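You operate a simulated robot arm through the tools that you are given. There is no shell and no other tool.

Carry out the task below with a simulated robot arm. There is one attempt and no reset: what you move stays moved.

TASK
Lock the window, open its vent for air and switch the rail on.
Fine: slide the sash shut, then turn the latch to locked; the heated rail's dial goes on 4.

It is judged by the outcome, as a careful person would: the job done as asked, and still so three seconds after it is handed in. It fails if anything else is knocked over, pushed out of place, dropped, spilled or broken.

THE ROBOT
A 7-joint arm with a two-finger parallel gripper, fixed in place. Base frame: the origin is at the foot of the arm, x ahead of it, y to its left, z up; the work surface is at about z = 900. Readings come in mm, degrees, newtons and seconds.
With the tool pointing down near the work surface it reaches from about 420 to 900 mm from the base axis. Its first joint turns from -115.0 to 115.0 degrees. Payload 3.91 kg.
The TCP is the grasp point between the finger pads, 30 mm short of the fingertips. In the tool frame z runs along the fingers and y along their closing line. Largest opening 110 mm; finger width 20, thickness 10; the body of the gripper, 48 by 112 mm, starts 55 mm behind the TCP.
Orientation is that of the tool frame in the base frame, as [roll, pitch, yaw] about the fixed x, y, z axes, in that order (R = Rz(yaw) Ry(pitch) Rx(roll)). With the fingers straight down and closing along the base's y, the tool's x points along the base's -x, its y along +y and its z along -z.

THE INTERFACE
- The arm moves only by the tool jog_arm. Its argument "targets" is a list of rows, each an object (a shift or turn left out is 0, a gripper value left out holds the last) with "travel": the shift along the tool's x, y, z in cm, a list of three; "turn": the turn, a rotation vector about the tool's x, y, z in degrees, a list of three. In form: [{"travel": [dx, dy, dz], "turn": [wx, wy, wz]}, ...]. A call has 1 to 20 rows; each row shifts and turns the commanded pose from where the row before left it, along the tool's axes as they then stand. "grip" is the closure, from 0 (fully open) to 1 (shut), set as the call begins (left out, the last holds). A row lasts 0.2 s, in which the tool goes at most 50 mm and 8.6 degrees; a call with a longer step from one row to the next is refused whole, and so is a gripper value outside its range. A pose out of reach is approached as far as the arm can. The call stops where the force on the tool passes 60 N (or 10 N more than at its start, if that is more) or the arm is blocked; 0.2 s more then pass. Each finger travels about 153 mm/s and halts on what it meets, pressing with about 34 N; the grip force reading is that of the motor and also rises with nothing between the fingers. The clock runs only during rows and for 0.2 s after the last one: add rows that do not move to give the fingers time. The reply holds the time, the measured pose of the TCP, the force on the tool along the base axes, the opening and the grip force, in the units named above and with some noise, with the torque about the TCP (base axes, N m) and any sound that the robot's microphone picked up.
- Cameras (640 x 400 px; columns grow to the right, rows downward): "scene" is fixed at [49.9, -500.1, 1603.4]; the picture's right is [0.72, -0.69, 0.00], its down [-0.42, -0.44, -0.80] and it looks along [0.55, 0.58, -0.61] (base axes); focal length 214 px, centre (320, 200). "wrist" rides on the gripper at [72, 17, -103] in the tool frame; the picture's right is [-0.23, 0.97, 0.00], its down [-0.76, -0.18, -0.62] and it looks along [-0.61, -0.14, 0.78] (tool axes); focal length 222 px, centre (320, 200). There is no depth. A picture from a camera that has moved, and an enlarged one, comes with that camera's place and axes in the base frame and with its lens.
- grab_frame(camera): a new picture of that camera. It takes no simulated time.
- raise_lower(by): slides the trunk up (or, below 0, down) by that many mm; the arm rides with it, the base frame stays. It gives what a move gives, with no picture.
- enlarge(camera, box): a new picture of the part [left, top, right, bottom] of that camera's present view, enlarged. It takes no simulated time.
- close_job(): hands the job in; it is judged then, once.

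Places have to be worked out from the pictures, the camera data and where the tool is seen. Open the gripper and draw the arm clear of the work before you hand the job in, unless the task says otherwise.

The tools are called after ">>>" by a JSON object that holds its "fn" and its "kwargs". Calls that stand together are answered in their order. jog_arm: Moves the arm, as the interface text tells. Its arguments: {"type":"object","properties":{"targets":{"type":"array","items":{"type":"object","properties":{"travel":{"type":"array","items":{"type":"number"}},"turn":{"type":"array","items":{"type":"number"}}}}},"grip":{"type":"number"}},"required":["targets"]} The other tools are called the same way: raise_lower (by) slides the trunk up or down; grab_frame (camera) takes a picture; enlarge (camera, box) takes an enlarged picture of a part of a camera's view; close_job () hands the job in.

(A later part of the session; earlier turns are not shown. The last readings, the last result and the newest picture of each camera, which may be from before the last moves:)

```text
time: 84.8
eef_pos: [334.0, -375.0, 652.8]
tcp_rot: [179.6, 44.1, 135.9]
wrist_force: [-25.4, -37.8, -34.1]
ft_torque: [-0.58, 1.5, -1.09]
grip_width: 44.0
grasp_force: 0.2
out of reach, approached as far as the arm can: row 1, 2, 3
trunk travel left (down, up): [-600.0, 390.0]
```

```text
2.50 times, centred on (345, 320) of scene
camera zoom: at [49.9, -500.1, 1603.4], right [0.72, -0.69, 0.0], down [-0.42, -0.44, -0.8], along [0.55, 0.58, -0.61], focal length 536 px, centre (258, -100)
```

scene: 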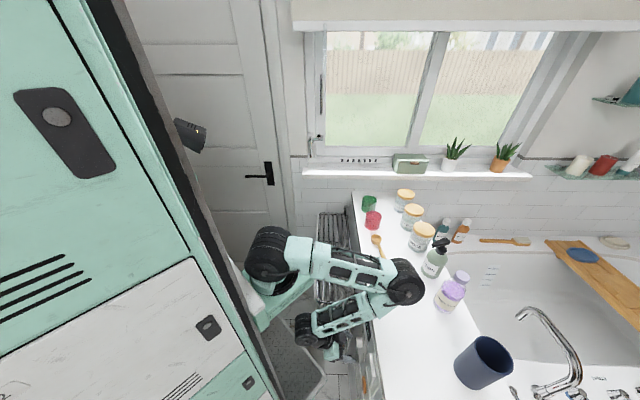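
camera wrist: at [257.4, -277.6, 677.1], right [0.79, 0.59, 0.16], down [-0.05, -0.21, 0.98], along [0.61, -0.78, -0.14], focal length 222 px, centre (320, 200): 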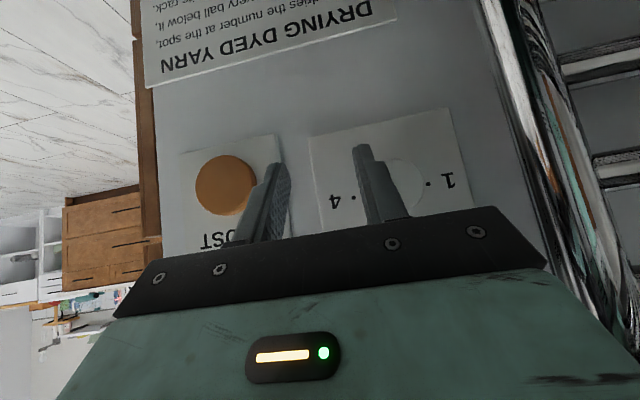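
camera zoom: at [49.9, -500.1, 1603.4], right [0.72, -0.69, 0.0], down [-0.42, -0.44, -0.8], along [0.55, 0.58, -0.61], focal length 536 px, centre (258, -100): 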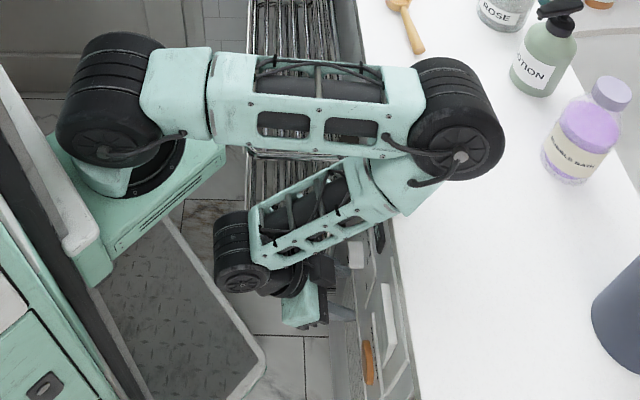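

I hit contact: the right-hand finger was brought down beside the knob because the lift was out of reach. I relieve it right away by moving away from the knob along −d in small steps.

>>> {"fn": "jog_arm", "kwargs": {"targets": [{"travel": [0, -0.7, 0]}, {"travel": [0, -0.8, 0]}, {"travel": [0, -1.0, 0]}]}}

>>> {"fn": "grab_frame", "kwargs": {"camera": "wrist"}}

```text
time: 85.6
eef_pos: [325.9, -394.1, 660.5]
tcp_rot: [-180.0, 45.8, 135.1]
wrist_force: [0.1, 0.8, 0.4]
ft_torque: [0.08, -0.04, 0.1]
grip_width: 65.1
grasp_force: 0.1
trunk travel left (down, up): [-600.0, 390.0]
```

```text
taken
camera wrist: at [249.8, -294.2, 681.4], right [0.8, 0.58, 0.16], down [-0.07, -0.18, 0.98], along [0.6, -0.79, -0.11], focal length 222 px, centre (320, 200)
```

wrist: 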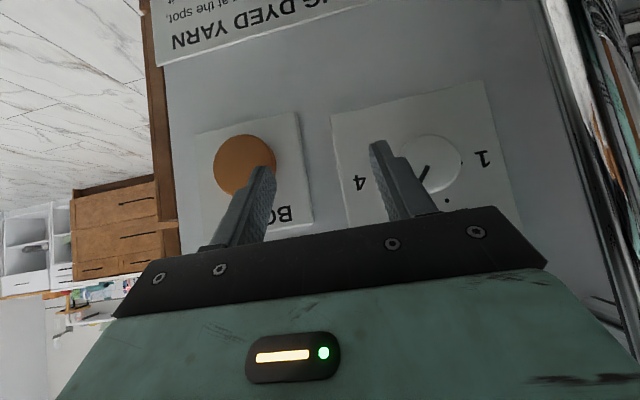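

Free again; the knob seems to have turned part-way. The left finger is close to the BOOST button, so I close the fingers partly (moving both inwards, away from button and knob), then back off from the panel.

>>> {"fn": "jog_arm", "kwargs": {"targets": [{}, {}], "grip": 0.75}}

>>> {"fn": "enlarge", "kwargs": {"camera": "wrist", "box": [180, 60, 540, 230]}}

```text
time: 86.2
eef_pos: [329.1, -391.3, 656.7]
tcp_rot: [-179.8, 45.4, 136.0]
wrist_force: [-0.3, 0.1, 0.6]
ft_torque: [0.01, -0.02, -0.01]
grip_width: 27.5
grasp_force: 0.1
trunk travel left (down, up): [-600.0, 390.0]
```

```text
1.78 times, centred on (360, 145) of wrist
camera zoom: at [251.9, -291.2, 678.4], right [0.79, 0.59, 0.16], down [-0.06, -0.19, 0.98], along [0.61, -0.79, -0.12], focal length 395 px, centre (249, 298)
```

zoom: 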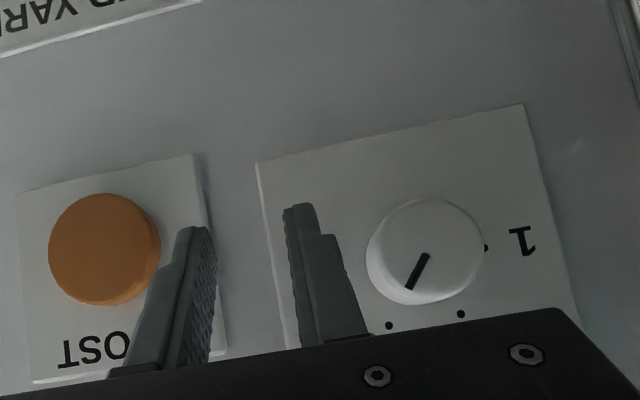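

The knob now points at about 3 (it was turned when the finger slid down its side). Only ~60° remain, and side-dragging works: I'll close the fingers, lift to z≈680 on the knob's right side and approach its flank.

>>> {"fn": "jog_arm", "kwargs": {"targets": [{"travel": [-0.9, 0, -0.7]}, {"travel": [-0.9, 0, -0.7]}, {}], "grip": 1}}

>>> {"fn": "grab_frame", "kwargs": {"camera": "wrist"}}

```text
time: 87.0
eef_pos: [330.8, -401.4, 675.6]
tcp_rot: [-179.7, 45.6, 135.6]
wrist_force: [-0.2, -0.3, 1.2]
ft_torque: [0.03, -0.03, 0.05]
grip_width: 0.4
grasp_force: 33.8
out of reach, approached as far as the arm can: row 2
trunk travel left (down, up): [-600.0, 390.0]
```

```text
taken
camera wrist: at [254.5, -302.0, 696.0], right [0.8, 0.58, 0.16], down [-0.06, -0.19, 0.98], along [0.6, -0.79, -0.11], focal length 222 px, centre (320, 200)
```

wrist: 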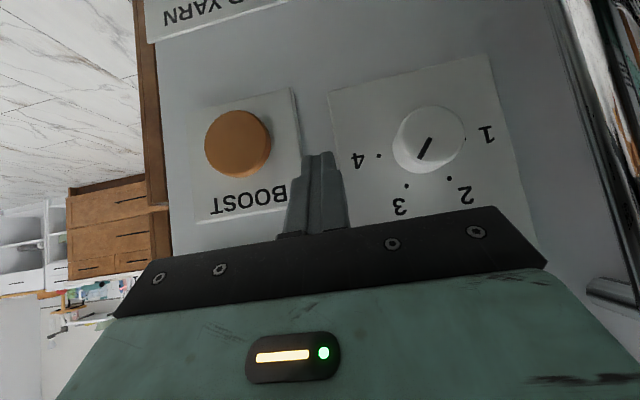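

Still reachable-limit here. From the flagged poses I infer the wrist must stay farther from the shoulder, so I back off and down a little from the panel first, then raise the trunk.

>>> {"fn": "jog_arm", "kwargs": {"targets": [{"travel": [2.19, 0, 0.36]}, {"travel": [2.19, 0, 0.36]}, {}]}}

>>> {"fn": "grab_frame", "kwargs": {"camera": "wrist"}}

```text
time: 87.5
eef_pos: [342.9, -389.0, 668.5]
tcp_rot: [-175.4, 46.0, 139.3]
wrist_force: [-121.8, 41.7, 39.3]
ft_torque: [-0.43, 1.03, -1.74]
grip_width: 0.0
grasp_force: 34.1
trunk travel left (down, up): [-600.0, 390.0]
stopped in row 2: the force on the tool passed its limit at 104 N (the readings are from after the stop); the commanded pose is now the measured one
```

```text
taken
camera wrist: at [266.6, -289.0, 687.7], right [0.79, 0.6, 0.11], down [-0.03, -0.14, 0.99], along [0.61, -0.79, -0.1], focal length 222 px, centre (320, 200)
```

wrist: 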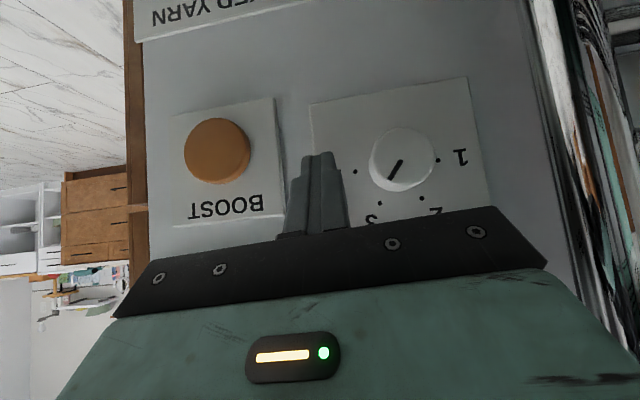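

The arm slid along its reach limit and pressed on the panel; it stopped. I relieve with small steps that increase reach (down and −d) while easing back from the panel.

>>> {"fn": "jog_arm", "kwargs": {"targets": [{"travel": [0.75, -0.3, 0.1]}, {"travel": [0.85, -0.3, 0.28]}]}}

>>> {"fn": "grab_frame", "kwargs": {"camera": "wrist"}}

>>> {"fn": "enlarge", "kwargs": {"camera": "scene", "box": [260, 240, 430, 400]}}

```text
time: 88.1
eef_pos: [341.7, -387.2, 658.0]
tcp_rot: [-177.7, 48.4, 139.4]
wrist_force: [-35.7, 40.8, 43.9]
ft_torque: [-0.44, -0.42, 0.0]
grip_width: 0.0
grasp_force: 34.2
trunk travel left (down, up): [-600.0, 390.0]
```

```text
taken
camera wrist: at [262.6, -290.5, 672.7], right [0.77, 0.62, 0.14], down [-0.07, -0.14, 0.99], along [0.63, -0.77, -0.06], focal length 222 px, centre (320, 200)
```

wrist: 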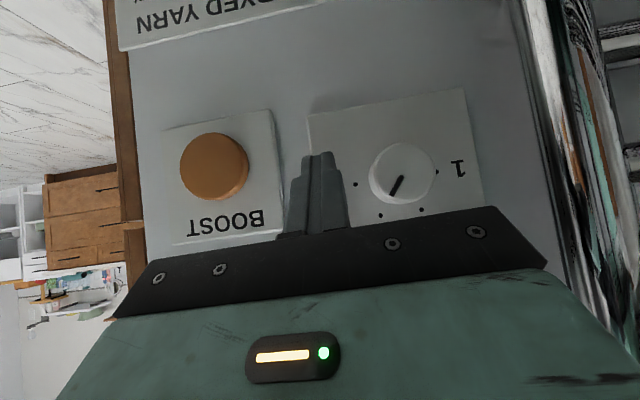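

```text
2.50 times, centred on (345, 320) of scene
camera zoom: at [49.9, -500.1, 1603.4], right [0.72, -0.69, 0.0], down [-0.42, -0.44, -0.8], along [0.55, 0.58, -0.61], focal length 536 px, centre (258, -100)
```

zoom: 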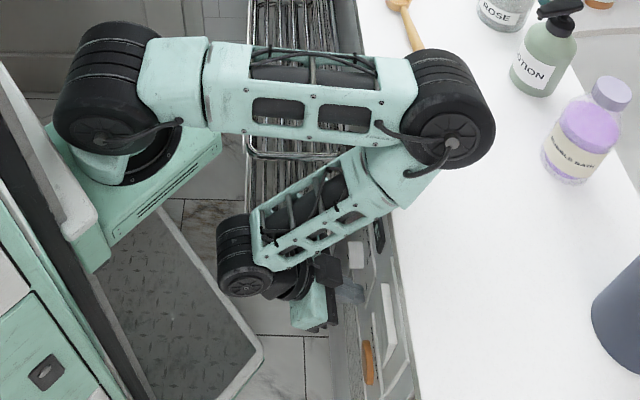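

Still pressing lightly on the panel. I back straight off from it while shifting −d to keep reach.

>>> {"fn": "jog_arm", "kwargs": {"targets": [{"travel": [0.4, -0.5, -0.45]}, {"travel": [0.4, -0.5, -0.45]}]}}

>>> {"fn": "grab_frame", "kwargs": {"camera": "wrist"}}

```text
time: 88.7
eef_pos: [334.6, -396.4, 670.4]
tcp_rot: [-177.7, 49.7, 139.0]
wrist_force: [-8.6, 29.6, -20.9]
ft_torque: [0.76, 0.6, 0.59]
grip_width: 0.0
grasp_force: 34.1
trunk travel left (down, up): [-600.0, 390.0]
```

```text
taken
camera wrist: at [255.2, -298.5, 682.8], right [0.77, 0.62, 0.15], down [-0.09, -0.12, 0.99], along [0.63, -0.78, -0.04], focal length 222 px, centre (320, 200)
```

wrist: 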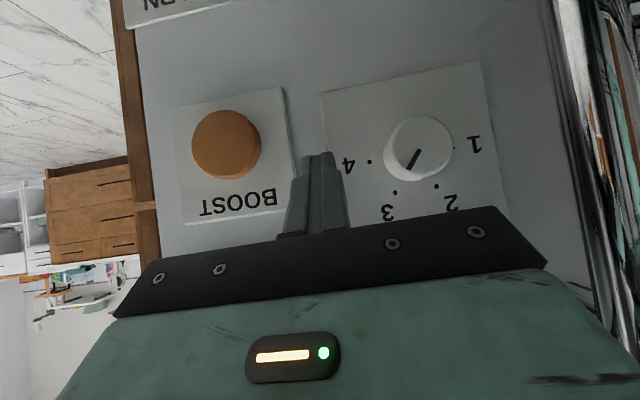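

Something is still touching. I look closely at the gripper area from the scene camera to see what is in contact.

>>> {"fn": "enlarge", "kwargs": {"camera": "scene", "box": [310, 310, 400, 390]}}

>>> {"fn": "enlarge", "kwargs": {"camera": "wrist", "box": [240, 60, 480, 240]}}

```text
5.00 times, centred on (355, 350) of scene
camera zoom: at [49.9, -500.1, 1603.4], right [0.72, -0.69, 0.0], down [-0.42, -0.44, -0.8], along [0.55, 0.58, -0.61], focal length 1072 px, centre (145, -550)
```

zoom: 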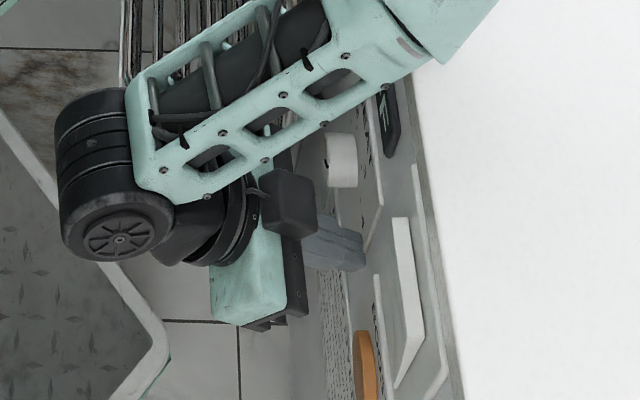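

```text
2.22 times, centred on (360, 150) of wrist
camera zoom: at [255.2, -298.5, 682.8], right [0.77, 0.62, 0.15], down [-0.09, -0.12, 0.99], along [0.63, -0.78, -0.04], focal length 494 px, centre (231, 311)
```

zoom: 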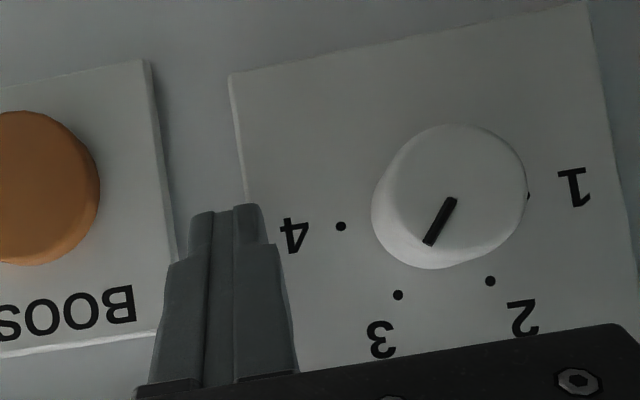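

The fingertip corner is just touching the panel, and the arm is at its folding limit. Going down unfolds it, so I move down in small steps with a slight pull-back.

>>> {"fn": "jog_arm", "kwargs": {"targets": [{"travel": [0.76, 0, 0.3]}, {"travel": [0.76, 0, 0.3]}]}}

>>> {"fn": "grab_frame", "kwargs": {"camera": "wrist"}}

```text
time: 89.2
eef_pos: [344.1, -387.8, 656.5]
tcp_rot: [-177.5, 47.6, 139.5]
wrist_force: [-64.1, 68.2, 76.3]
ft_torque: [-0.71, -0.68, -0.06]
grip_width: 0.2
grasp_force: 33.6
trunk travel left (down, up): [-600.0, 390.0]
stopped in row 2: the force on the tool passed its limit at 66 N (the readings are from after the stop); the commanded pose is now the measured one
```

```text
taken
camera wrist: at [263.2, -290.4, 673.1], right [0.77, 0.62, 0.14], down [-0.06, -0.15, 0.99], along [0.63, -0.77, -0.08], focal length 222 px, centre (320, 200)
```

wrist: 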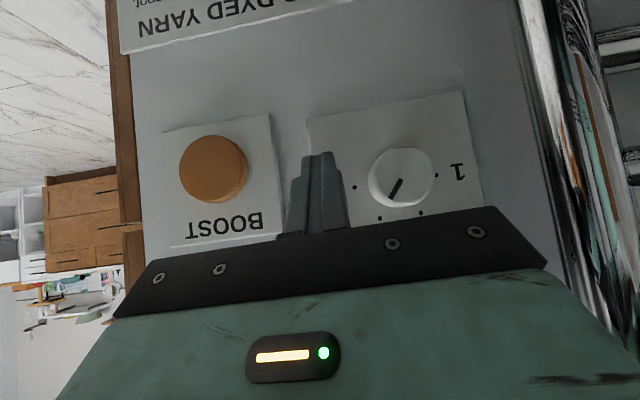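

Now I understand: the forearm passes over the counter edge and is likely resting on it since I lowered the trunk, levering the tool into the panel. I raise the trunk by a small 25 mm to unload it.

>>> {"fn": "raise_lower", "kwargs": {"by": 25}}

>>> {"fn": "enlarge", "kwargs": {"camera": "scene", "box": [310, 270, 450, 390]}}

```text
time: 89.9
eef_pos: [346.0, -386.3, 669.1]
tcp_rot: [-177.0, 45.1, 139.7]
wrist_force: [-46.7, 45.4, -91.9]
ft_torque: [4.4, 4.69, -0.38]
grip_width: 0.1
grasp_force: 34.0
trunk travel left (down, up): [-625.0, 365.0]
```

```text
3.33 times, centred on (380, 330) of scene
camera zoom: at [49.9, -500.1, 1603.4], right [0.72, -0.69, 0.0], down [-0.42, -0.44, -0.8], along [0.55, 0.58, -0.61], focal length 715 px, centre (120, -233)
```

zoom: 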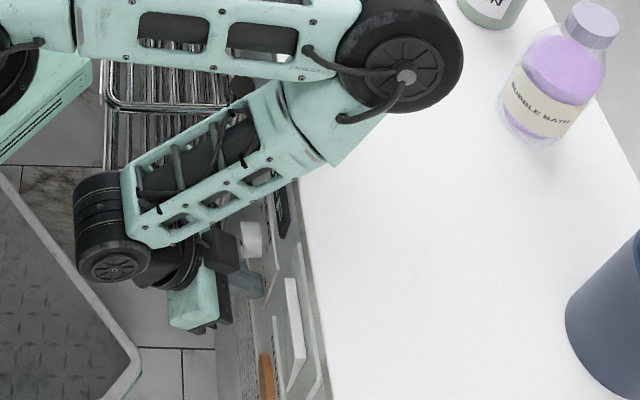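

The tool still feels blocked (−92 N vertical with torque), so something on the hand is caught. I look at the wrist view before any further move.

>>> {"fn": "grab_frame", "kwargs": {"camera": "wrist"}}

>>> {"fn": "enlarge", "kwargs": {"camera": "wrist", "box": [240, 60, 420, 240]}}

>>> {"fn": "enlarge", "kwargs": {"camera": "scene", "box": [335, 315, 385, 365]}}

```text
taken
camera wrist: at [266.9, -289.1, 690.7], right [0.78, 0.61, 0.13], down [-0.02, -0.17, 0.98], along [0.63, -0.77, -0.12], focal length 222 px, centre (320, 200)
```

wrist: 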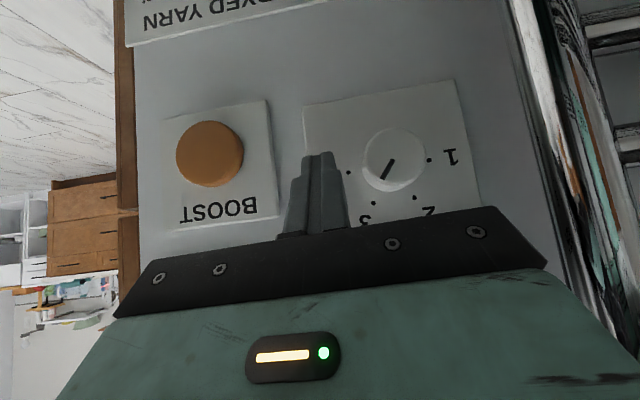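

```text
2.22 times, centred on (330, 150) of wrist
camera zoom: at [266.9, -289.1, 690.7], right [0.78, 0.61, 0.13], down [-0.02, -0.17, 0.98], along [0.63, -0.77, -0.12], focal length 494 px, centre (298, 311)
```

zoom: 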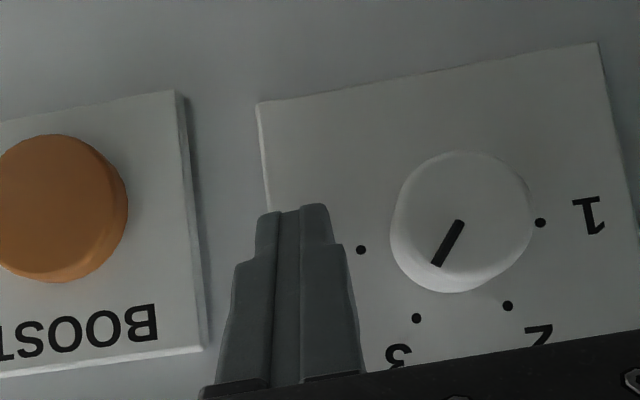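

```text
8.00 times, centred on (360, 340) of scene
camera zoom: at [49.9, -500.1, 1603.4], right [0.72, -0.69, 0.0], down [-0.42, -0.44, -0.8], along [0.55, 0.58, -0.61], focal length 1716 px, centre (0, -920)
```

zoom: 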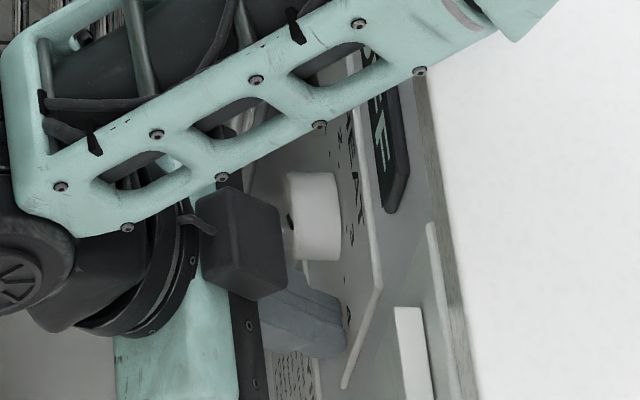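

The fingertip corner is stuck by friction on the HEAT plate's edge while the arm is loaded. With the forearm now lifted, I pull straight back from the panel in small steps.

>>> {"fn": "jog_arm", "kwargs": {"targets": [{"travel": [0.35, -0.3, -0.35]}, {"travel": [0.35, -0.3, -0.35]}, {"travel": [0.35, -0.2, -0.35]}]}}

>>> {"fn": "enlarge", "kwargs": {"camera": "scene", "box": [310, 270, 450, 390]}}

```text
time: 90.7
eef_pos: [341.5, -389.8, 685.1]
tcp_rot: [-175.7, 49.0, 140.8]
wrist_force: [-9.1, 49.6, 0.5]
ft_torque: [0.34, 0.35, 0.75]
grip_width: 0.0
grasp_force: 33.5
trunk travel left (down, up): [-625.0, 365.0]
```

```text
3.33 times, centred on (380, 330) of scene
camera zoom: at [49.9, -500.1, 1603.4], right [0.72, -0.69, 0.0], down [-0.42, -0.44, -0.8], along [0.55, 0.58, -0.61], focal length 715 px, centre (120, -233)
```

zoom: 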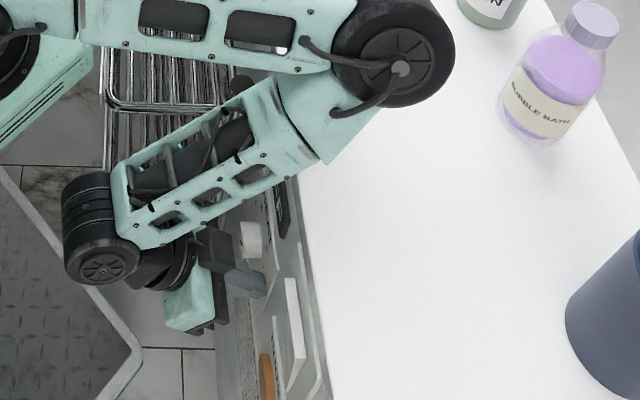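

Still being pushed against the panel, so the forearm is probably still on the counter edge. I raise the trunk another 20 mm and re-read the forces.

>>> {"fn": "raise_lower", "kwargs": {"by": 15}}

>>> {"fn": "enlarge", "kwargs": {"camera": "scene", "box": [370, 270, 420, 330]}}

```text
time: 91.3
eef_pos: [341.1, -385.6, 686.1]
tcp_rot: [-175.8, 48.2, 140.8]
wrist_force: [-0.3, -0.6, 0.3]
ft_torque: [-0.02, 0.02, -0.02]
grip_width: 0.0
grasp_force: 33.4
trunk travel left (down, up): [-640.0, 350.0]
```

```text
6.67 times, centred on (395, 300) of scene
camera zoom: at [49.9, -500.1, 1603.4], right [0.72, -0.69, 0.0], down [-0.42, -0.44, -0.8], along [0.55, 0.58, -0.61], focal length 1430 px, centre (-180, -467)
```

zoom: 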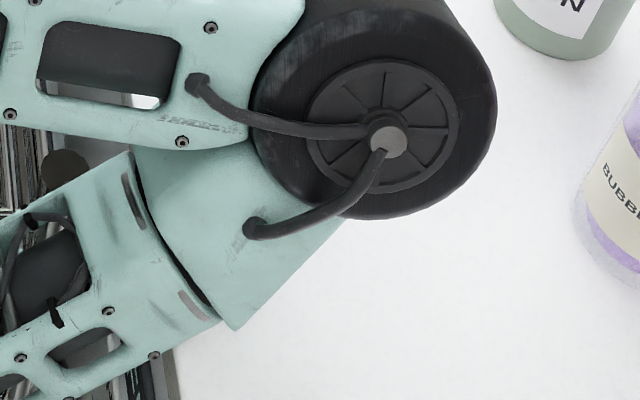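

The hand is now completely unloaded. The remaining offset tells me the arm itself still touches the counter edge, so I shift slightly −d/back and continue raising the trunk in small steps.

>>> {"fn": "jog_arm", "kwargs": {"targets": [{"travel": [0.2, -0.5, -0.2]}, {"travel": [0.2, -0.5, -0.2]}]}}

>>> {"fn": "raise_lower", "kwargs": {"by": 20}}

>>> {"fn": "grab_frame", "kwargs": {"camera": "wrist"}}

```text
time: 91.9
eef_pos: [334.8, -393.9, 693.9]
tcp_rot: [-175.2, 49.3, 141.3]
wrist_force: [0.3, 0.8, -0.5]
ft_torque: [-0.03, 0.02, -0.01]
grip_width: 0.1
grasp_force: 34.1
trunk travel left (down, up): [-640.0, 350.0]
```

```text
time: 92.6
eef_pos: [331.6, -396.3, 695.7]
tcp_rot: [-175.9, 48.0, 140.8]
wrist_force: [-1.6, -0.3, 1.7]
ft_torque: [0.01, 0.0, 0.05]
grip_width: 0.0
grasp_force: 34.1
trunk travel left (down, up): [-660.0, 330.0]
```

```text
taken
camera wrist: at [251.6, -298.4, 710.7], right [0.77, 0.62, 0.12], down [-0.05, -0.13, 0.99], along [0.63, -0.77, -0.06], focal length 222 px, centre (320, 200)
```

wrist: 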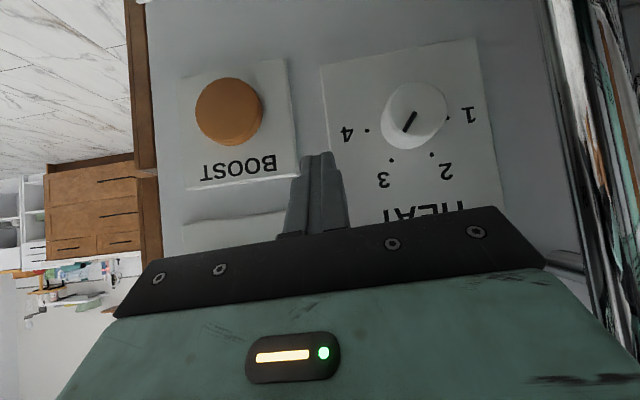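

Hand unloaded, posture slowly recovering as the trunk rises. I continue raising in 20 mm steps and check.

>>> {"fn": "raise_lower", "kwargs": {"by": 20}}

>>> {"fn": "enlarge", "kwargs": {"camera": "scene", "box": [260, 240, 430, 400]}}

```text
time: 93.2
eef_pos: [332.6, -395.2, 718.1]
tcp_rot: [-175.9, 48.0, 141.0]
wrist_force: [0.5, 0.6, -0.6]
ft_torque: [0.0, 0.02, 0.0]
grip_width: 0.0
grasp_force: 34.4
trunk travel left (down, up): [-680.0, 310.0]
```

```text
2.50 times, centred on (345, 320) of scene
camera zoom: at [49.9, -500.1, 1603.4], right [0.72, -0.69, 0.0], down [-0.42, -0.44, -0.8], along [0.55, 0.58, -0.61], focal length 536 px, centre (258, -100)
```

zoom: 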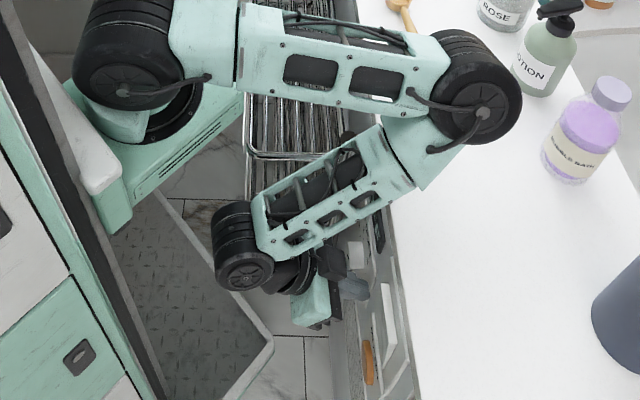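

Now the arm moves freely again (the elbow had been resting on the counter). I raise the trunk 60 mm more and then lower the hand by the same amount so the elbow lifts away from the counter.

>>> {"fn": "raise_lower", "kwargs": {"by": 60}}

>>> {"fn": "jog_arm", "kwargs": {"targets": [{"travel": [1.1, 0, 0.6]}, {"travel": [1.1, 0, 0.6]}, {}]}}

>>> {"fn": "grab_frame", "kwargs": {"camera": "scene"}}

>>> {"fn": "grab_frame", "kwargs": {"camera": "wrist"}}

```text
time: 94.2
eef_pos: [331.7, -395.2, 778.9]
tcp_rot: [-175.9, 48.0, 140.9]
wrist_force: [1.1, 0.4, -0.5]
ft_torque: [-0.02, 0.0, 0.01]
grip_width: 0.0
grasp_force: 34.2
trunk travel left (down, up): [-740.0, 250.0]
```

```text
time: 95.0
eef_pos: [328.1, -392.5, 753.9]
tcp_rot: [-175.9, 47.8, 141.0]
wrist_force: [-0.3, -0.3, 1.2]
ft_torque: [-0.01, -0.02, 0.02]
grip_width: 0.0
grasp_force: 34.3
trunk travel left (down, up): [-740.0, 250.0]
```

```text
taken
```

scene: 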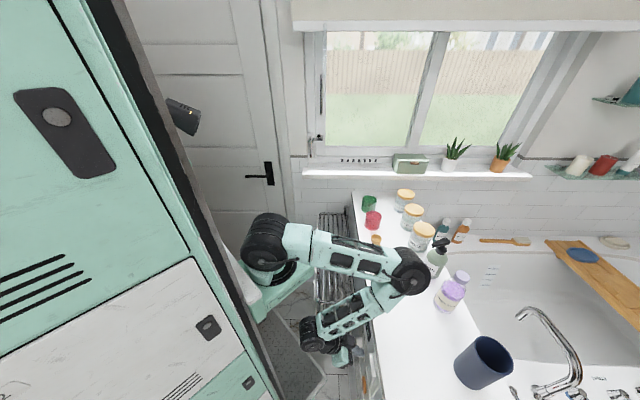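

```text
taken
camera wrist: at [246.8, -295.6, 769.5], right [0.77, 0.62, 0.12], down [-0.05, -0.13, 0.99], along [0.63, -0.77, -0.07], focal length 222 px, centre (320, 200)
```

wrist: 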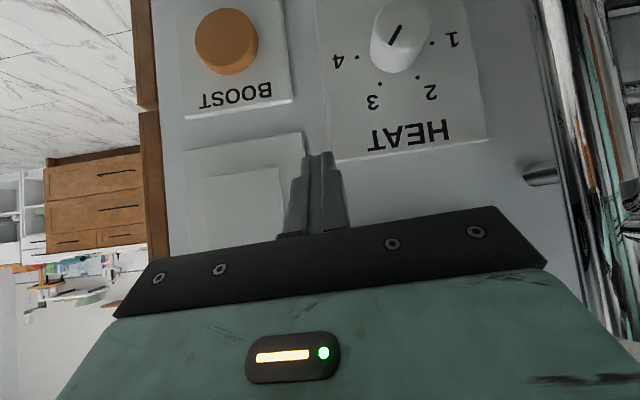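

All free; nothing on the counter moved, BOOST untouched. I straighten the tool orientation, back off ~18 mm from the panel and then shift to the knob's d with the fingers open.

>>> {"fn": "jog_arm", "kwargs": {"targets": [{"travel": [0.64, 0, -0.64], "turn": [-0.6, 2.9, 3.2]}, {"travel": [0.64, 0, -0.64]}, {}], "grip": 0.45}}

>>> {"fn": "jog_arm", "kwargs": {"targets": [{"travel": [0, 2.0, 0]}, {"travel": [0, 2.0, 0]}, {"travel": [0, 2.2, 0]}, {}]}}

>>> {"fn": "grab_frame", "kwargs": {"camera": "wrist"}}

```text
time: 95.8
eef_pos: [313.8, -381.4, 754.0]
tcp_rot: [-180.0, 45.1, 136.1]
wrist_force: [0.3, -0.8, -0.3]
ft_torque: [-0.03, 0.0, 0.05]
grip_width: 60.2
grasp_force: 0.1
trunk travel left (down, up): [-740.0, 250.0]
```

```text
time: 96.8
eef_pos: [336.6, -357.1, 763.6]
tcp_rot: [179.3, 44.9, 135.9]
wrist_force: [0.3, 0.1, 0.0]
ft_torque: [0.06, -0.02, 0.02]
grip_width: 60.5
grasp_force: 0.0
out of reach, approached as far as the arm can: row 2, 3
trunk travel left (down, up): [-740.0, 250.0]
```

```text
taken
camera wrist: at [258.8, -259.9, 785.8], right [0.79, 0.59, 0.17], down [-0.06, -0.2, 0.98], along [0.61, -0.78, -0.12], focal length 222 px, centre (320, 200)
```

wrist: 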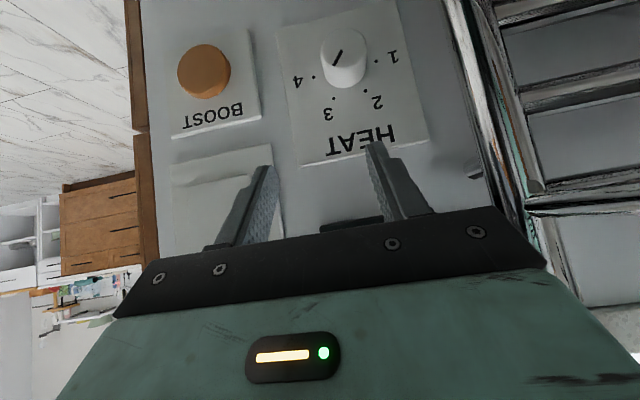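

At this height it is again at the folding limit; going lower relative to the shoulder opens it. I lower 65 mm first, then shift the remaining 32 mm.

>>> {"fn": "jog_arm", "kwargs": {"targets": [{"travel": [1.5, 0, 1.5]}, {"travel": [1.5, 0, 1.5]}, {"travel": [1.5, 0, 1.5]}, {}]}}

>>> {"fn": "grab_frame", "kwargs": {"camera": "scene"}}

>>> {"fn": "grab_frame", "kwargs": {"camera": "wrist"}}

```text
time: 97.8
eef_pos: [323.5, -371.8, 707.0]
tcp_rot: [179.5, 45.1, 135.9]
wrist_force: [-1.7, 0.3, -0.2]
ft_torque: [0.02, 0.01, 0.0]
grip_width: 60.6
grasp_force: 0.1
out of reach, approached as far as the arm can: row 1, 2, 3
trunk travel left (down, up): [-740.0, 250.0]
```

```text
taken
```

scene: 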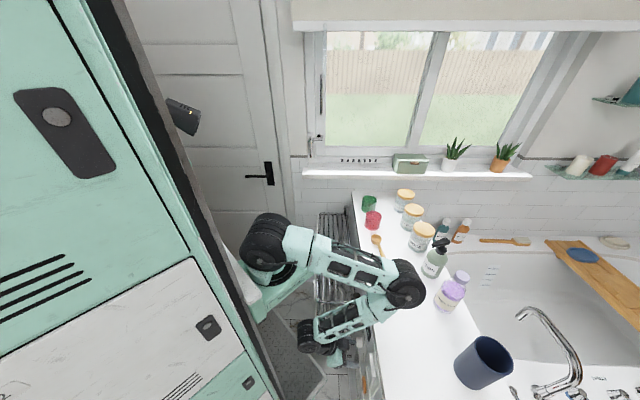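

```text
taken
camera wrist: at [245.7, -274.1, 728.9], right [0.79, 0.59, 0.17], down [-0.06, -0.2, 0.98], along [0.61, -0.78, -0.12], focal length 222 px, centre (320, 200)
```

wrist: 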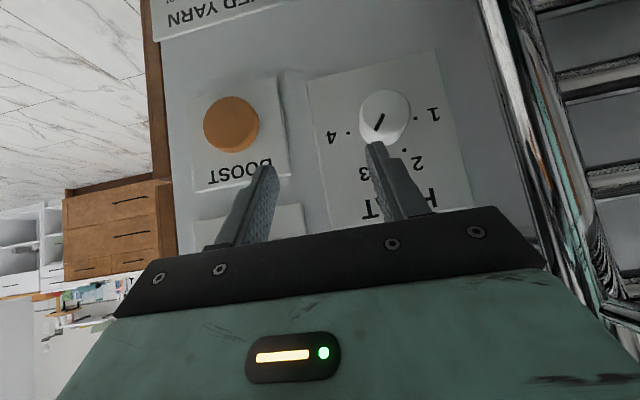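

Now it's limited by shoulder pitch at the knob's centre line, but positions around d≈−45 are comfortable. I'll use the finger-drag on the knob's right flank instead. First I bring the commanded position back into reach at d≈−55 and check.

>>> {"fn": "jog_arm", "kwargs": {"targets": [{"travel": [0, -2.0, 0]}, {"travel": [0, -2.0, 0]}, {"travel": [0, -2.0, 0]}, {}], "grip": 0.64}}

>>> {"fn": "grab_frame", "kwargs": {"camera": "wrist"}}

```text
time: 98.8
eef_pos: [282.8, -415.7, 707.2]
tcp_rot: [-179.9, 45.1, 136.1]
wrist_force: [0.2, 0.1, 0.8]
ft_torque: [0.0, -0.04, -0.01]
grip_width: 39.6
grasp_force: 0.1
trunk travel left (down, up): [-740.0, 250.0]
```

```text
taken
camera wrist: at [205.7, -317.0, 729.4], right [0.79, 0.59, 0.16], down [-0.05, -0.19, 0.98], along [0.61, -0.78, -0.12], focal length 222 px, centre (320, 200)
```

wrist: 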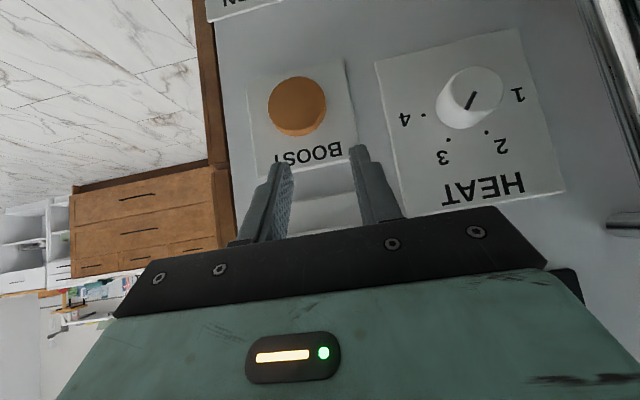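

Position is consistent again. I zoom to read the pointer precisely.

>>> {"fn": "enlarge", "kwargs": {"camera": "wrist", "box": [370, 20, 570, 220]}}

>>> {"fn": "enlarge", "kwargs": {"camera": "wrist", "box": [240, 50, 400, 230]}}

```text
2.00 times, centred on (470, 120) of wrist
camera zoom: at [205.7, -317.0, 729.4], right [0.79, 0.59, 0.16], down [-0.05, -0.19, 0.98], along [0.61, -0.78, -0.12], focal length 444 px, centre (20, 360)
```

zoom: 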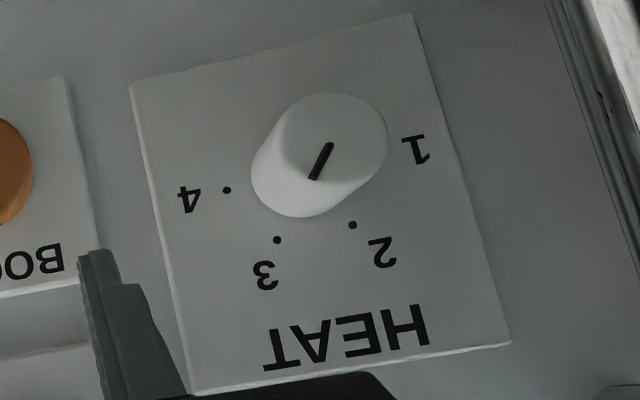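

```text
2.22 times, centred on (320, 140) of wrist
camera zoom: at [205.7, -317.0, 729.4], right [0.79, 0.59, 0.16], down [-0.05, -0.19, 0.98], along [0.61, -0.78, -0.12], focal length 494 px, centre (320, 333)
```

zoom: 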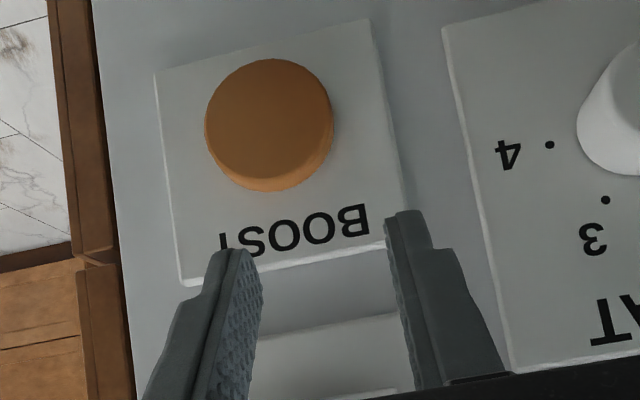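

Pointer is at about +35° (just past 3); 4 is at +90°, so ~55° remain, i.e. ≈18 mm of flank drag. I move to d≈−60 and lower the trunk by 40 mm for a better posture.

>>> {"fn": "jog_arm", "kwargs": {"targets": [{"travel": [0, 2.2, 0]}, {"travel": [0, 2.2, 0]}, {}]}}

>>> {"fn": "raise_lower", "kwargs": {"by": -35}}

>>> {"fn": "grab_frame", "kwargs": {"camera": "wrist"}}

```text
time: 99.6
eef_pos: [312.3, -384.2, 707.3]
tcp_rot: [179.9, 45.1, 136.1]
wrist_force: [0.0, -0.6, -0.1]
ft_torque: [-0.02, 0.01, -0.01]
grip_width: 39.7
grasp_force: 0.1
trunk travel left (down, up): [-740.0, 250.0]
```

```text
time: 100.4
eef_pos: [314.6, -385.3, 677.9]
tcp_rot: [-179.8, 45.6, 136.2]
wrist_force: [-0.3, 0.2, 0.9]
ft_torque: [0.01, -0.01, 0.02]
grip_width: 39.6
grasp_force: 0.1
trunk travel left (down, up): [-705.0, 285.0]
```

```text
taken
camera wrist: at [236.1, -287.0, 698.2], right [0.79, 0.59, 0.16], down [-0.06, -0.19, 0.98], along [0.61, -0.78, -0.11], focal length 222 px, centre (320, 200)
```

wrist: 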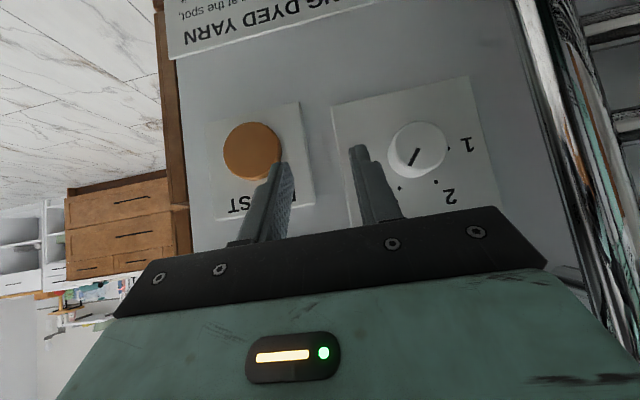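

The hand came down only 29 mm of 35, so the elbow is just touching the counter. I raise the trunk back 22 mm to clear it.

>>> {"fn": "raise_lower", "kwargs": {"by": 22}}

>>> {"fn": "enlarge", "kwargs": {"camera": "scene", "box": [340, 240, 440, 340]}}

```text
time: 101.1
eef_pos: [312.8, -383.7, 695.0]
tcp_rot: [180.0, 45.1, 136.0]
wrist_force: [-0.5, -0.5, 0.2]
ft_torque: [-0.02, -0.01, -0.01]
grip_width: 39.6
grasp_force: 0.1
trunk travel left (down, up): [-727.0, 263.0]
```

```text
4.00 times, centred on (390, 290) of scene
camera zoom: at [49.9, -500.1, 1603.4], right [0.72, -0.69, 0.0], down [-0.42, -0.44, -0.8], along [0.55, 0.58, -0.61], focal length 858 px, centre (40, -160)
```

zoom: 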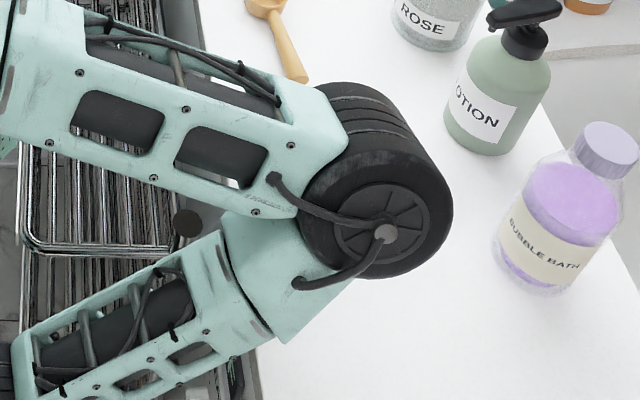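

Clear again. To keep the elbow higher I reduce the tilt to 40° and bring the trunk to its earlier height, then approach the start point on the knob's right flank (s≈514, d≈−57, z≈680).

>>> {"fn": "raise_lower", "kwargs": {"by": 15}}

>>> {"fn": "jog_arm", "kwargs": {"targets": [{"turn": [0, 5, 0]}, {"travel": [0.15, 0.2, 1.55]}, {"travel": [0.15, 0.2, 1.55]}, {}]}}

>>> {"fn": "grab_frame", "kwargs": {"camera": "wrist"}}

```text
time: 101.7
eef_pos: [313.1, -383.9, 709.0]
tcp_rot: [-180.0, 45.1, 136.0]
wrist_force: [0.7, -0.5, -1.1]
ft_torque: [-0.02, 0.0, -0.01]
grip_width: 39.6
grasp_force: 0.0
trunk travel left (down, up): [-742.0, 248.0]
```

```text
time: 102.7
eef_pos: [326.3, -393.9, 682.7]
tcp_rot: [180.0, 40.1, 136.1]
wrist_force: [0.4, -0.3, 0.7]
ft_torque: [0.0, -0.01, 0.04]
grip_width: 39.5
grasp_force: 0.0
trunk travel left (down, up): [-742.0, 248.0]
```

```text
taken
camera wrist: at [251.8, -297.2, 715.9], right [0.8, 0.58, 0.15], down [0.01, -0.25, 0.97], along [0.6, -0.77, -0.21], focal length 222 px, centre (320, 200)
```

wrist: 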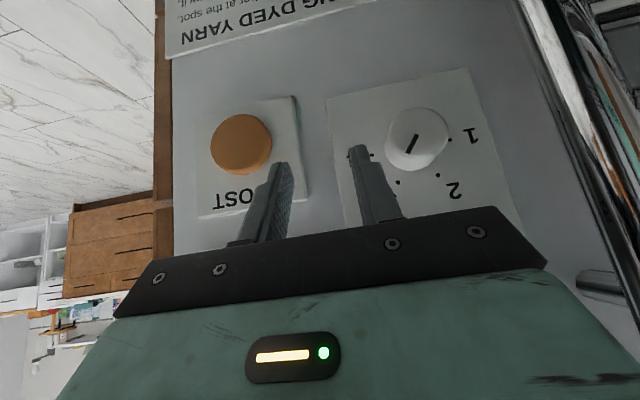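

Pose is as commanded and unloaded. I now move +15 mm towards the knob's flank (and 5 mm closer to the panel), stopping just short of contact.

>>> {"fn": "jog_arm", "kwargs": {"targets": [{"travel": [-0.2, 0.7, 0.17]}, {"travel": [-0.2, 0.7, 0.17]}, {}]}}

>>> {"fn": "enlarge", "kwargs": {"camera": "wrist", "box": [240, 60, 480, 230]}}

```text
time: 103.5
eef_pos: [339.8, -387.9, 683.4]
tcp_rot: [179.7, 40.1, 136.1]
wrist_force: [-0.6, -0.1, 0.7]
ft_torque: [0.01, 0.0, -0.05]
grip_width: 39.6
grasp_force: 0.0
trunk travel left (down, up): [-742.0, 248.0]
```

```text
2.35 times, centred on (360, 145) of wrist
camera zoom: at [265.1, -291.4, 717.1], right [0.8, 0.58, 0.15], down [0.0, -0.26, 0.97], along [0.6, -0.77, -0.21], focal length 523 px, centre (226, 329)
```

zoom: 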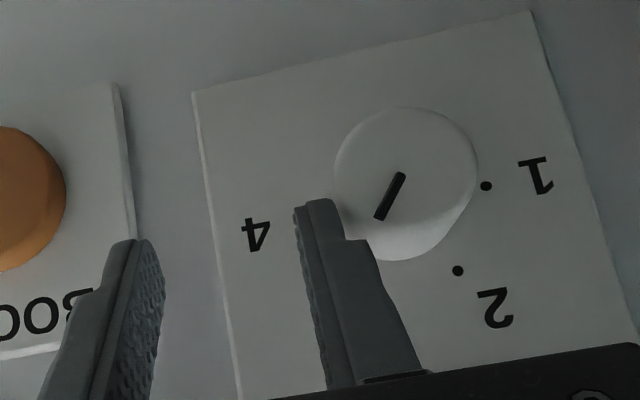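

Finger face is about 3 mm from the knob's flank. I press in gently (5 mm commanded) and drag down 8 mm, then look.

>>> {"fn": "jog_arm", "kwargs": {"targets": [{"travel": [0, 0.3, 0]}, {"travel": [0, 0.25, 0]}, {"travel": [0.26, 0, 0.31]}, {"travel": [0.26, 0, 0.31]}]}}

>>> {"fn": "enlarge", "kwargs": {"camera": "wrist", "box": [240, 60, 480, 230]}}

```text
time: 104.5
eef_pos: [340.7, -388.4, 676.3]
tcp_rot: [179.4, 40.1, 135.8]
wrist_force: [0.8, 0.4, -0.1]
ft_torque: [-0.05, 0.02, -0.03]
grip_width: 39.7
grasp_force: 0.0
out of reach, approached as far as the arm can: row 2
trunk travel left (down, up): [-742.0, 248.0]
```

```text
2.35 times, centred on (360, 145) of wrist
camera zoom: at [264.8, -291.9, 709.9], right [0.8, 0.58, 0.15], down [0.0, -0.26, 0.97], along [0.6, -0.77, -0.21], focal length 523 px, centre (226, 329)
```

zoom: 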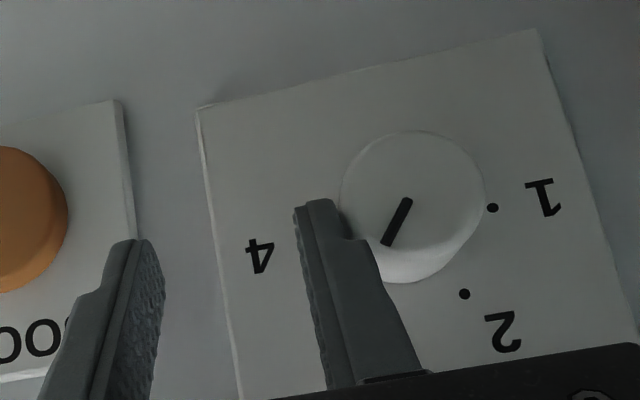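

Reach again ends at d≈−45, about 3 mm short of the knob. Instead of moving the hand I can let the finger itself press the flank by opening the gripper a little. First I lift 12 mm and lower the trunk 12 mm for some more margin.

>>> {"fn": "jog_arm", "kwargs": {"targets": [{"travel": [-0.39, -0.1, -0.46]}, {"travel": [-0.39, 0, -0.46]}, {}]}}

>>> {"fn": "raise_lower", "kwargs": {"by": -12}}

```text
time: 105.3
eef_pos: [340.5, -388.9, 688.6]
tcp_rot: [179.8, 40.2, 136.1]
wrist_force: [0.1, -0.2, -0.1]
ft_torque: [-0.02, 0.02, 0.0]
grip_width: 39.7
grasp_force: 0.1
trunk travel left (down, up): [-742.0, 248.0]
```

```text
time: 105.9
eef_pos: [340.5, -388.3, 675.7]
tcp_rot: [179.8, 40.1, 136.1]
wrist_force: [0.2, -0.2, 0.2]
ft_torque: [0.01, -0.02, 0.0]
grip_width: 39.9
grasp_force: 0.0
trunk travel left (down, up): [-730.0, 260.0]
```

No elbow contact. Now I open the fingers so the right-hand finger's back presses the knob's flank, and read the width.

>>> {"fn": "jog_arm", "kwargs": {"targets": [{}, {}], "grip": 0.5}}

>>> {"fn": "enlarge", "kwargs": {"camera": "wrist", "box": [180, 60, 480, 240]}}

```text
time: 106.5
eef_pos: [339.7, -389.3, 676.3]
tcp_rot: [179.9, 40.2, 136.0]
wrist_force: [-10.8, -8.8, -0.2]
ft_torque: [-0.21, 0.19, -0.29]
grip_width: 47.9
grasp_force: 0.0
trunk travel left (down, up): [-730.0, 260.0]
```

```text
2.13 times, centred on (330, 150) of wrist
camera zoom: at [264.3, -292.9, 709.3], right [0.8, 0.58, 0.15], down [0.01, -0.25, 0.97], along [0.6, -0.77, -0.21], focal length 474 px, centre (299, 307)
```

zoom: 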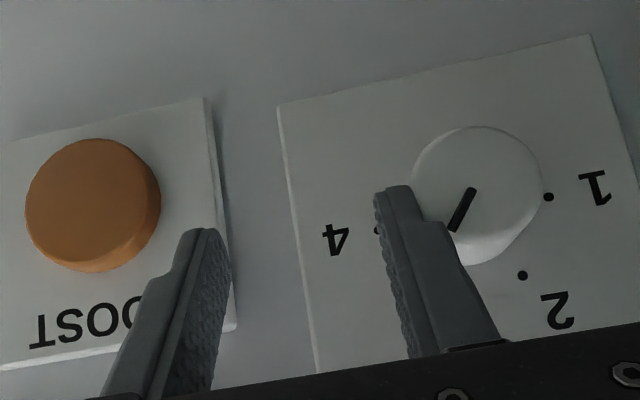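

Contact with 14 N on the flank. I drag downwards 12 mm in small steps and check the pointer.

>>> {"fn": "jog_arm", "kwargs": {"targets": [{"travel": [0.19, 0, 0.23]}, {"travel": [0.19, 0, 0.23]}, {"travel": [0.19, 0, 0.23]}, {"travel": [0.19, 0, 0.23]}]}}

>>> {"fn": "enlarge", "kwargs": {"camera": "wrist", "box": [180, 60, 480, 240]}}

```text
time: 107.5
eef_pos: [340.6, -389.1, 664.5]
tcp_rot: [179.4, 40.0, 135.9]
wrist_force: [-11.2, -12.2, -2.5]
ft_torque: [-0.17, 0.28, -0.33]
grip_width: 46.6
grasp_force: 0.0
trunk travel left (down, up): [-730.0, 260.0]
```

```text
2.13 times, centred on (330, 150) of wrist
camera zoom: at [264.5, -292.8, 697.6], right [0.8, 0.58, 0.15], down [0.0, -0.26, 0.97], along [0.6, -0.77, -0.21], focal length 474 px, centre (299, 307)
```

zoom: 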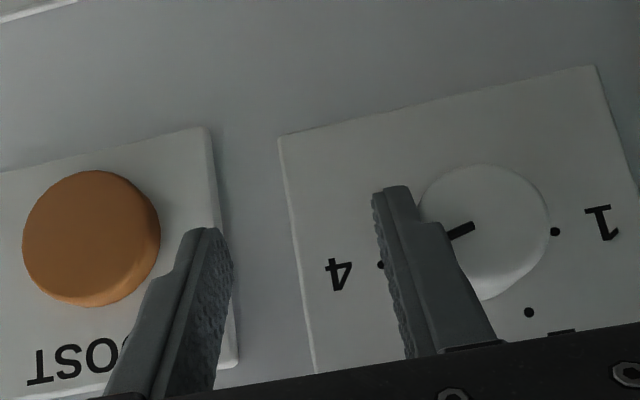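

The knob follows the drag: pointer now about 70–75°. I drag about 5.5 mm more and measure.

>>> {"fn": "jog_arm", "kwargs": {"targets": [{"travel": [0.12, 0, 0.14]}, {"travel": [0.12, 0, 0.14]}, {"travel": [0.1, 0, 0.12]}]}}

>>> {"fn": "enlarge", "kwargs": {"camera": "wrist", "box": [300, 60, 480, 220]}}

```text
time: 108.3
eef_pos: [340.8, -389.2, 659.6]
tcp_rot: [179.4, 40.2, 136.0]
wrist_force: [-16.9, -9.1, 13.9]
ft_torque: [0.43, -0.47, -0.03]
grip_width: 45.8
grasp_force: 0.1
trunk travel left (down, up): [-730.0, 260.0]
```

```text
2.50 times, centred on (390, 140) of wrist
camera zoom: at [264.0, -293.1, 693.3], right [0.8, 0.58, 0.15], down [0.0, -0.26, 0.97], along [0.6, -0.77, -0.21], focal length 555 px, centre (145, 350)
```

zoom: 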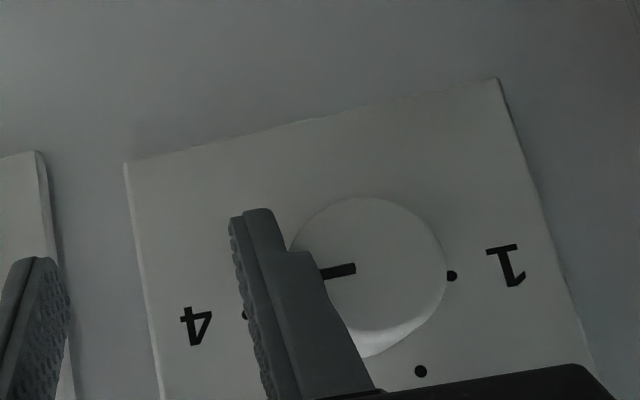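

Vertical force rose to 14 N and the pointer is now aligned with the 1–4 line: it looks to be on 4 (end stop). I take the finger off the flank by closing slightly and check.

>>> {"fn": "jog_arm", "kwargs": {"targets": [{}, {}], "grip": 0.7}}

>>> {"fn": "jog_arm", "kwargs": {"targets": [{"travel": [0, -1.5, 0]}, {"travel": [0, -1.5, 0]}, {}]}}

>>> {"fn": "enlarge", "kwargs": {"camera": "wrist", "box": [320, 60, 520, 220]}}

>>> {"fn": "grab_frame", "kwargs": {"camera": "wrist"}}

```text
time: 108.9
eef_pos: [340.2, -389.0, 658.3]
tcp_rot: [179.3, 40.2, 136.0]
wrist_force: [0.4, -0.5, 0.6]
ft_torque: [-0.03, -0.01, -0.01]
grip_width: 33.0
grasp_force: 0.1
trunk travel left (down, up): [-730.0, 260.0]
```

```text
time: 109.7
eef_pos: [320.3, -409.3, 658.2]
tcp_rot: [179.7, 40.1, 135.9]
wrist_force: [6.9, 10.2, 4.7]
ft_torque: [0.09, -0.2, 0.18]
grip_width: 27.4
grasp_force: 0.1
trunk travel left (down, up): [-730.0, 260.0]
```

```text
2.50 times, centred on (420, 140) of wrist
camera zoom: at [245.1, -313.0, 691.8], right [0.8, 0.58, 0.15], down [0.0, -0.26, 0.97], along [0.6, -0.77, -0.21], focal length 555 px, centre (70, 350)
```

zoom: 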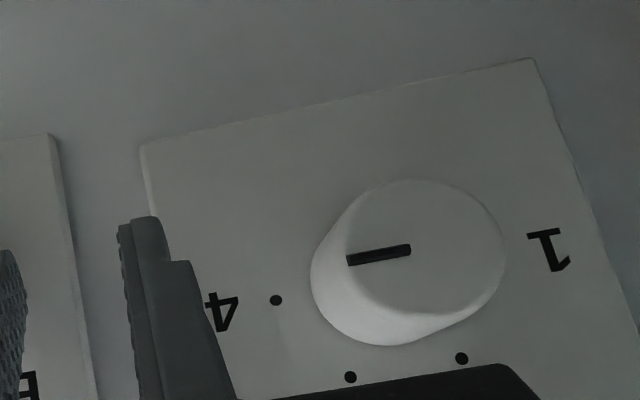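

```text
taken
camera wrist: at [245.1, -313.0, 691.8], right [0.8, 0.58, 0.15], down [0.0, -0.26, 0.97], along [0.6, -0.77, -0.21], focal length 222 px, centre (320, 200)
```

wrist: 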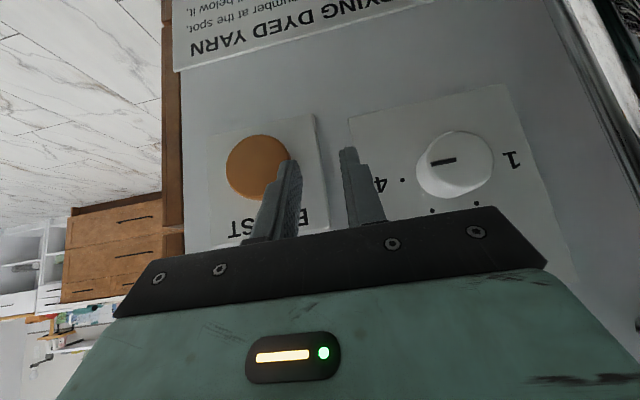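

The dial reads 4 (pointer on the 1–4 line at the 4 side). My left finger just touches the BOOST button's side, so I move back +d 12 mm immediately and then away from the panel.

>>> {"fn": "jog_arm", "kwargs": {"targets": [{"travel": [0, 0.6, 0]}, {"travel": [0, 0.6, 0]}, {"travel": [0.5, 0, -0.42]}, {"travel": [0.6, 0, -0.5]}]}}

>>> {"fn": "grab_frame", "kwargs": {"camera": "wrist"}}

>>> {"fn": "enlarge", "kwargs": {"camera": "wrist", "box": [200, 60, 520, 240]}}

```text
time: 110.7
eef_pos: [317.1, -392.6, 659.3]
tcp_rot: [179.9, 40.1, 136.1]
wrist_force: [-0.1, 0.7, -0.1]
ft_torque: [0.02, 0.01, -0.04]
grip_width: 32.9
grasp_force: 0.1
trunk travel left (down, up): [-730.0, 260.0]
```

```text
taken
camera wrist: at [242.4, -294.9, 691.7], right [0.8, 0.58, 0.15], down [0.01, -0.25, 0.97], along [0.6, -0.77, -0.21], focal length 222 px, centre (320, 200)
```

wrist: 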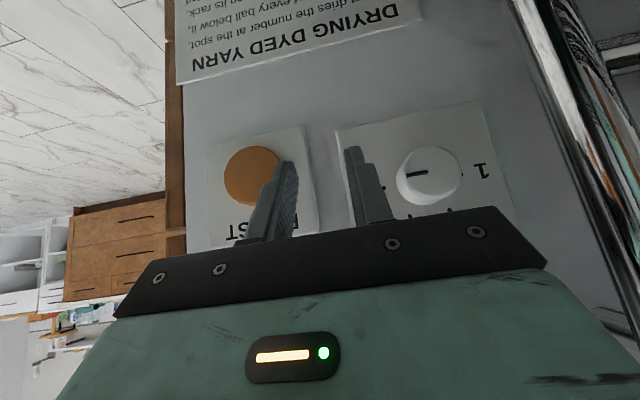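

```text
2.00 times, centred on (360, 150) of wrist
camera zoom: at [242.4, -294.9, 691.7], right [0.8, 0.58, 0.15], down [0.01, -0.25, 0.97], along [0.6, -0.77, -0.21], focal length 444 px, centre (240, 300)
```

zoom: 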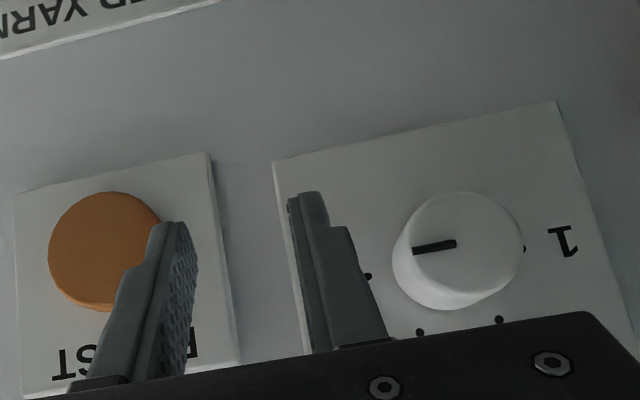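

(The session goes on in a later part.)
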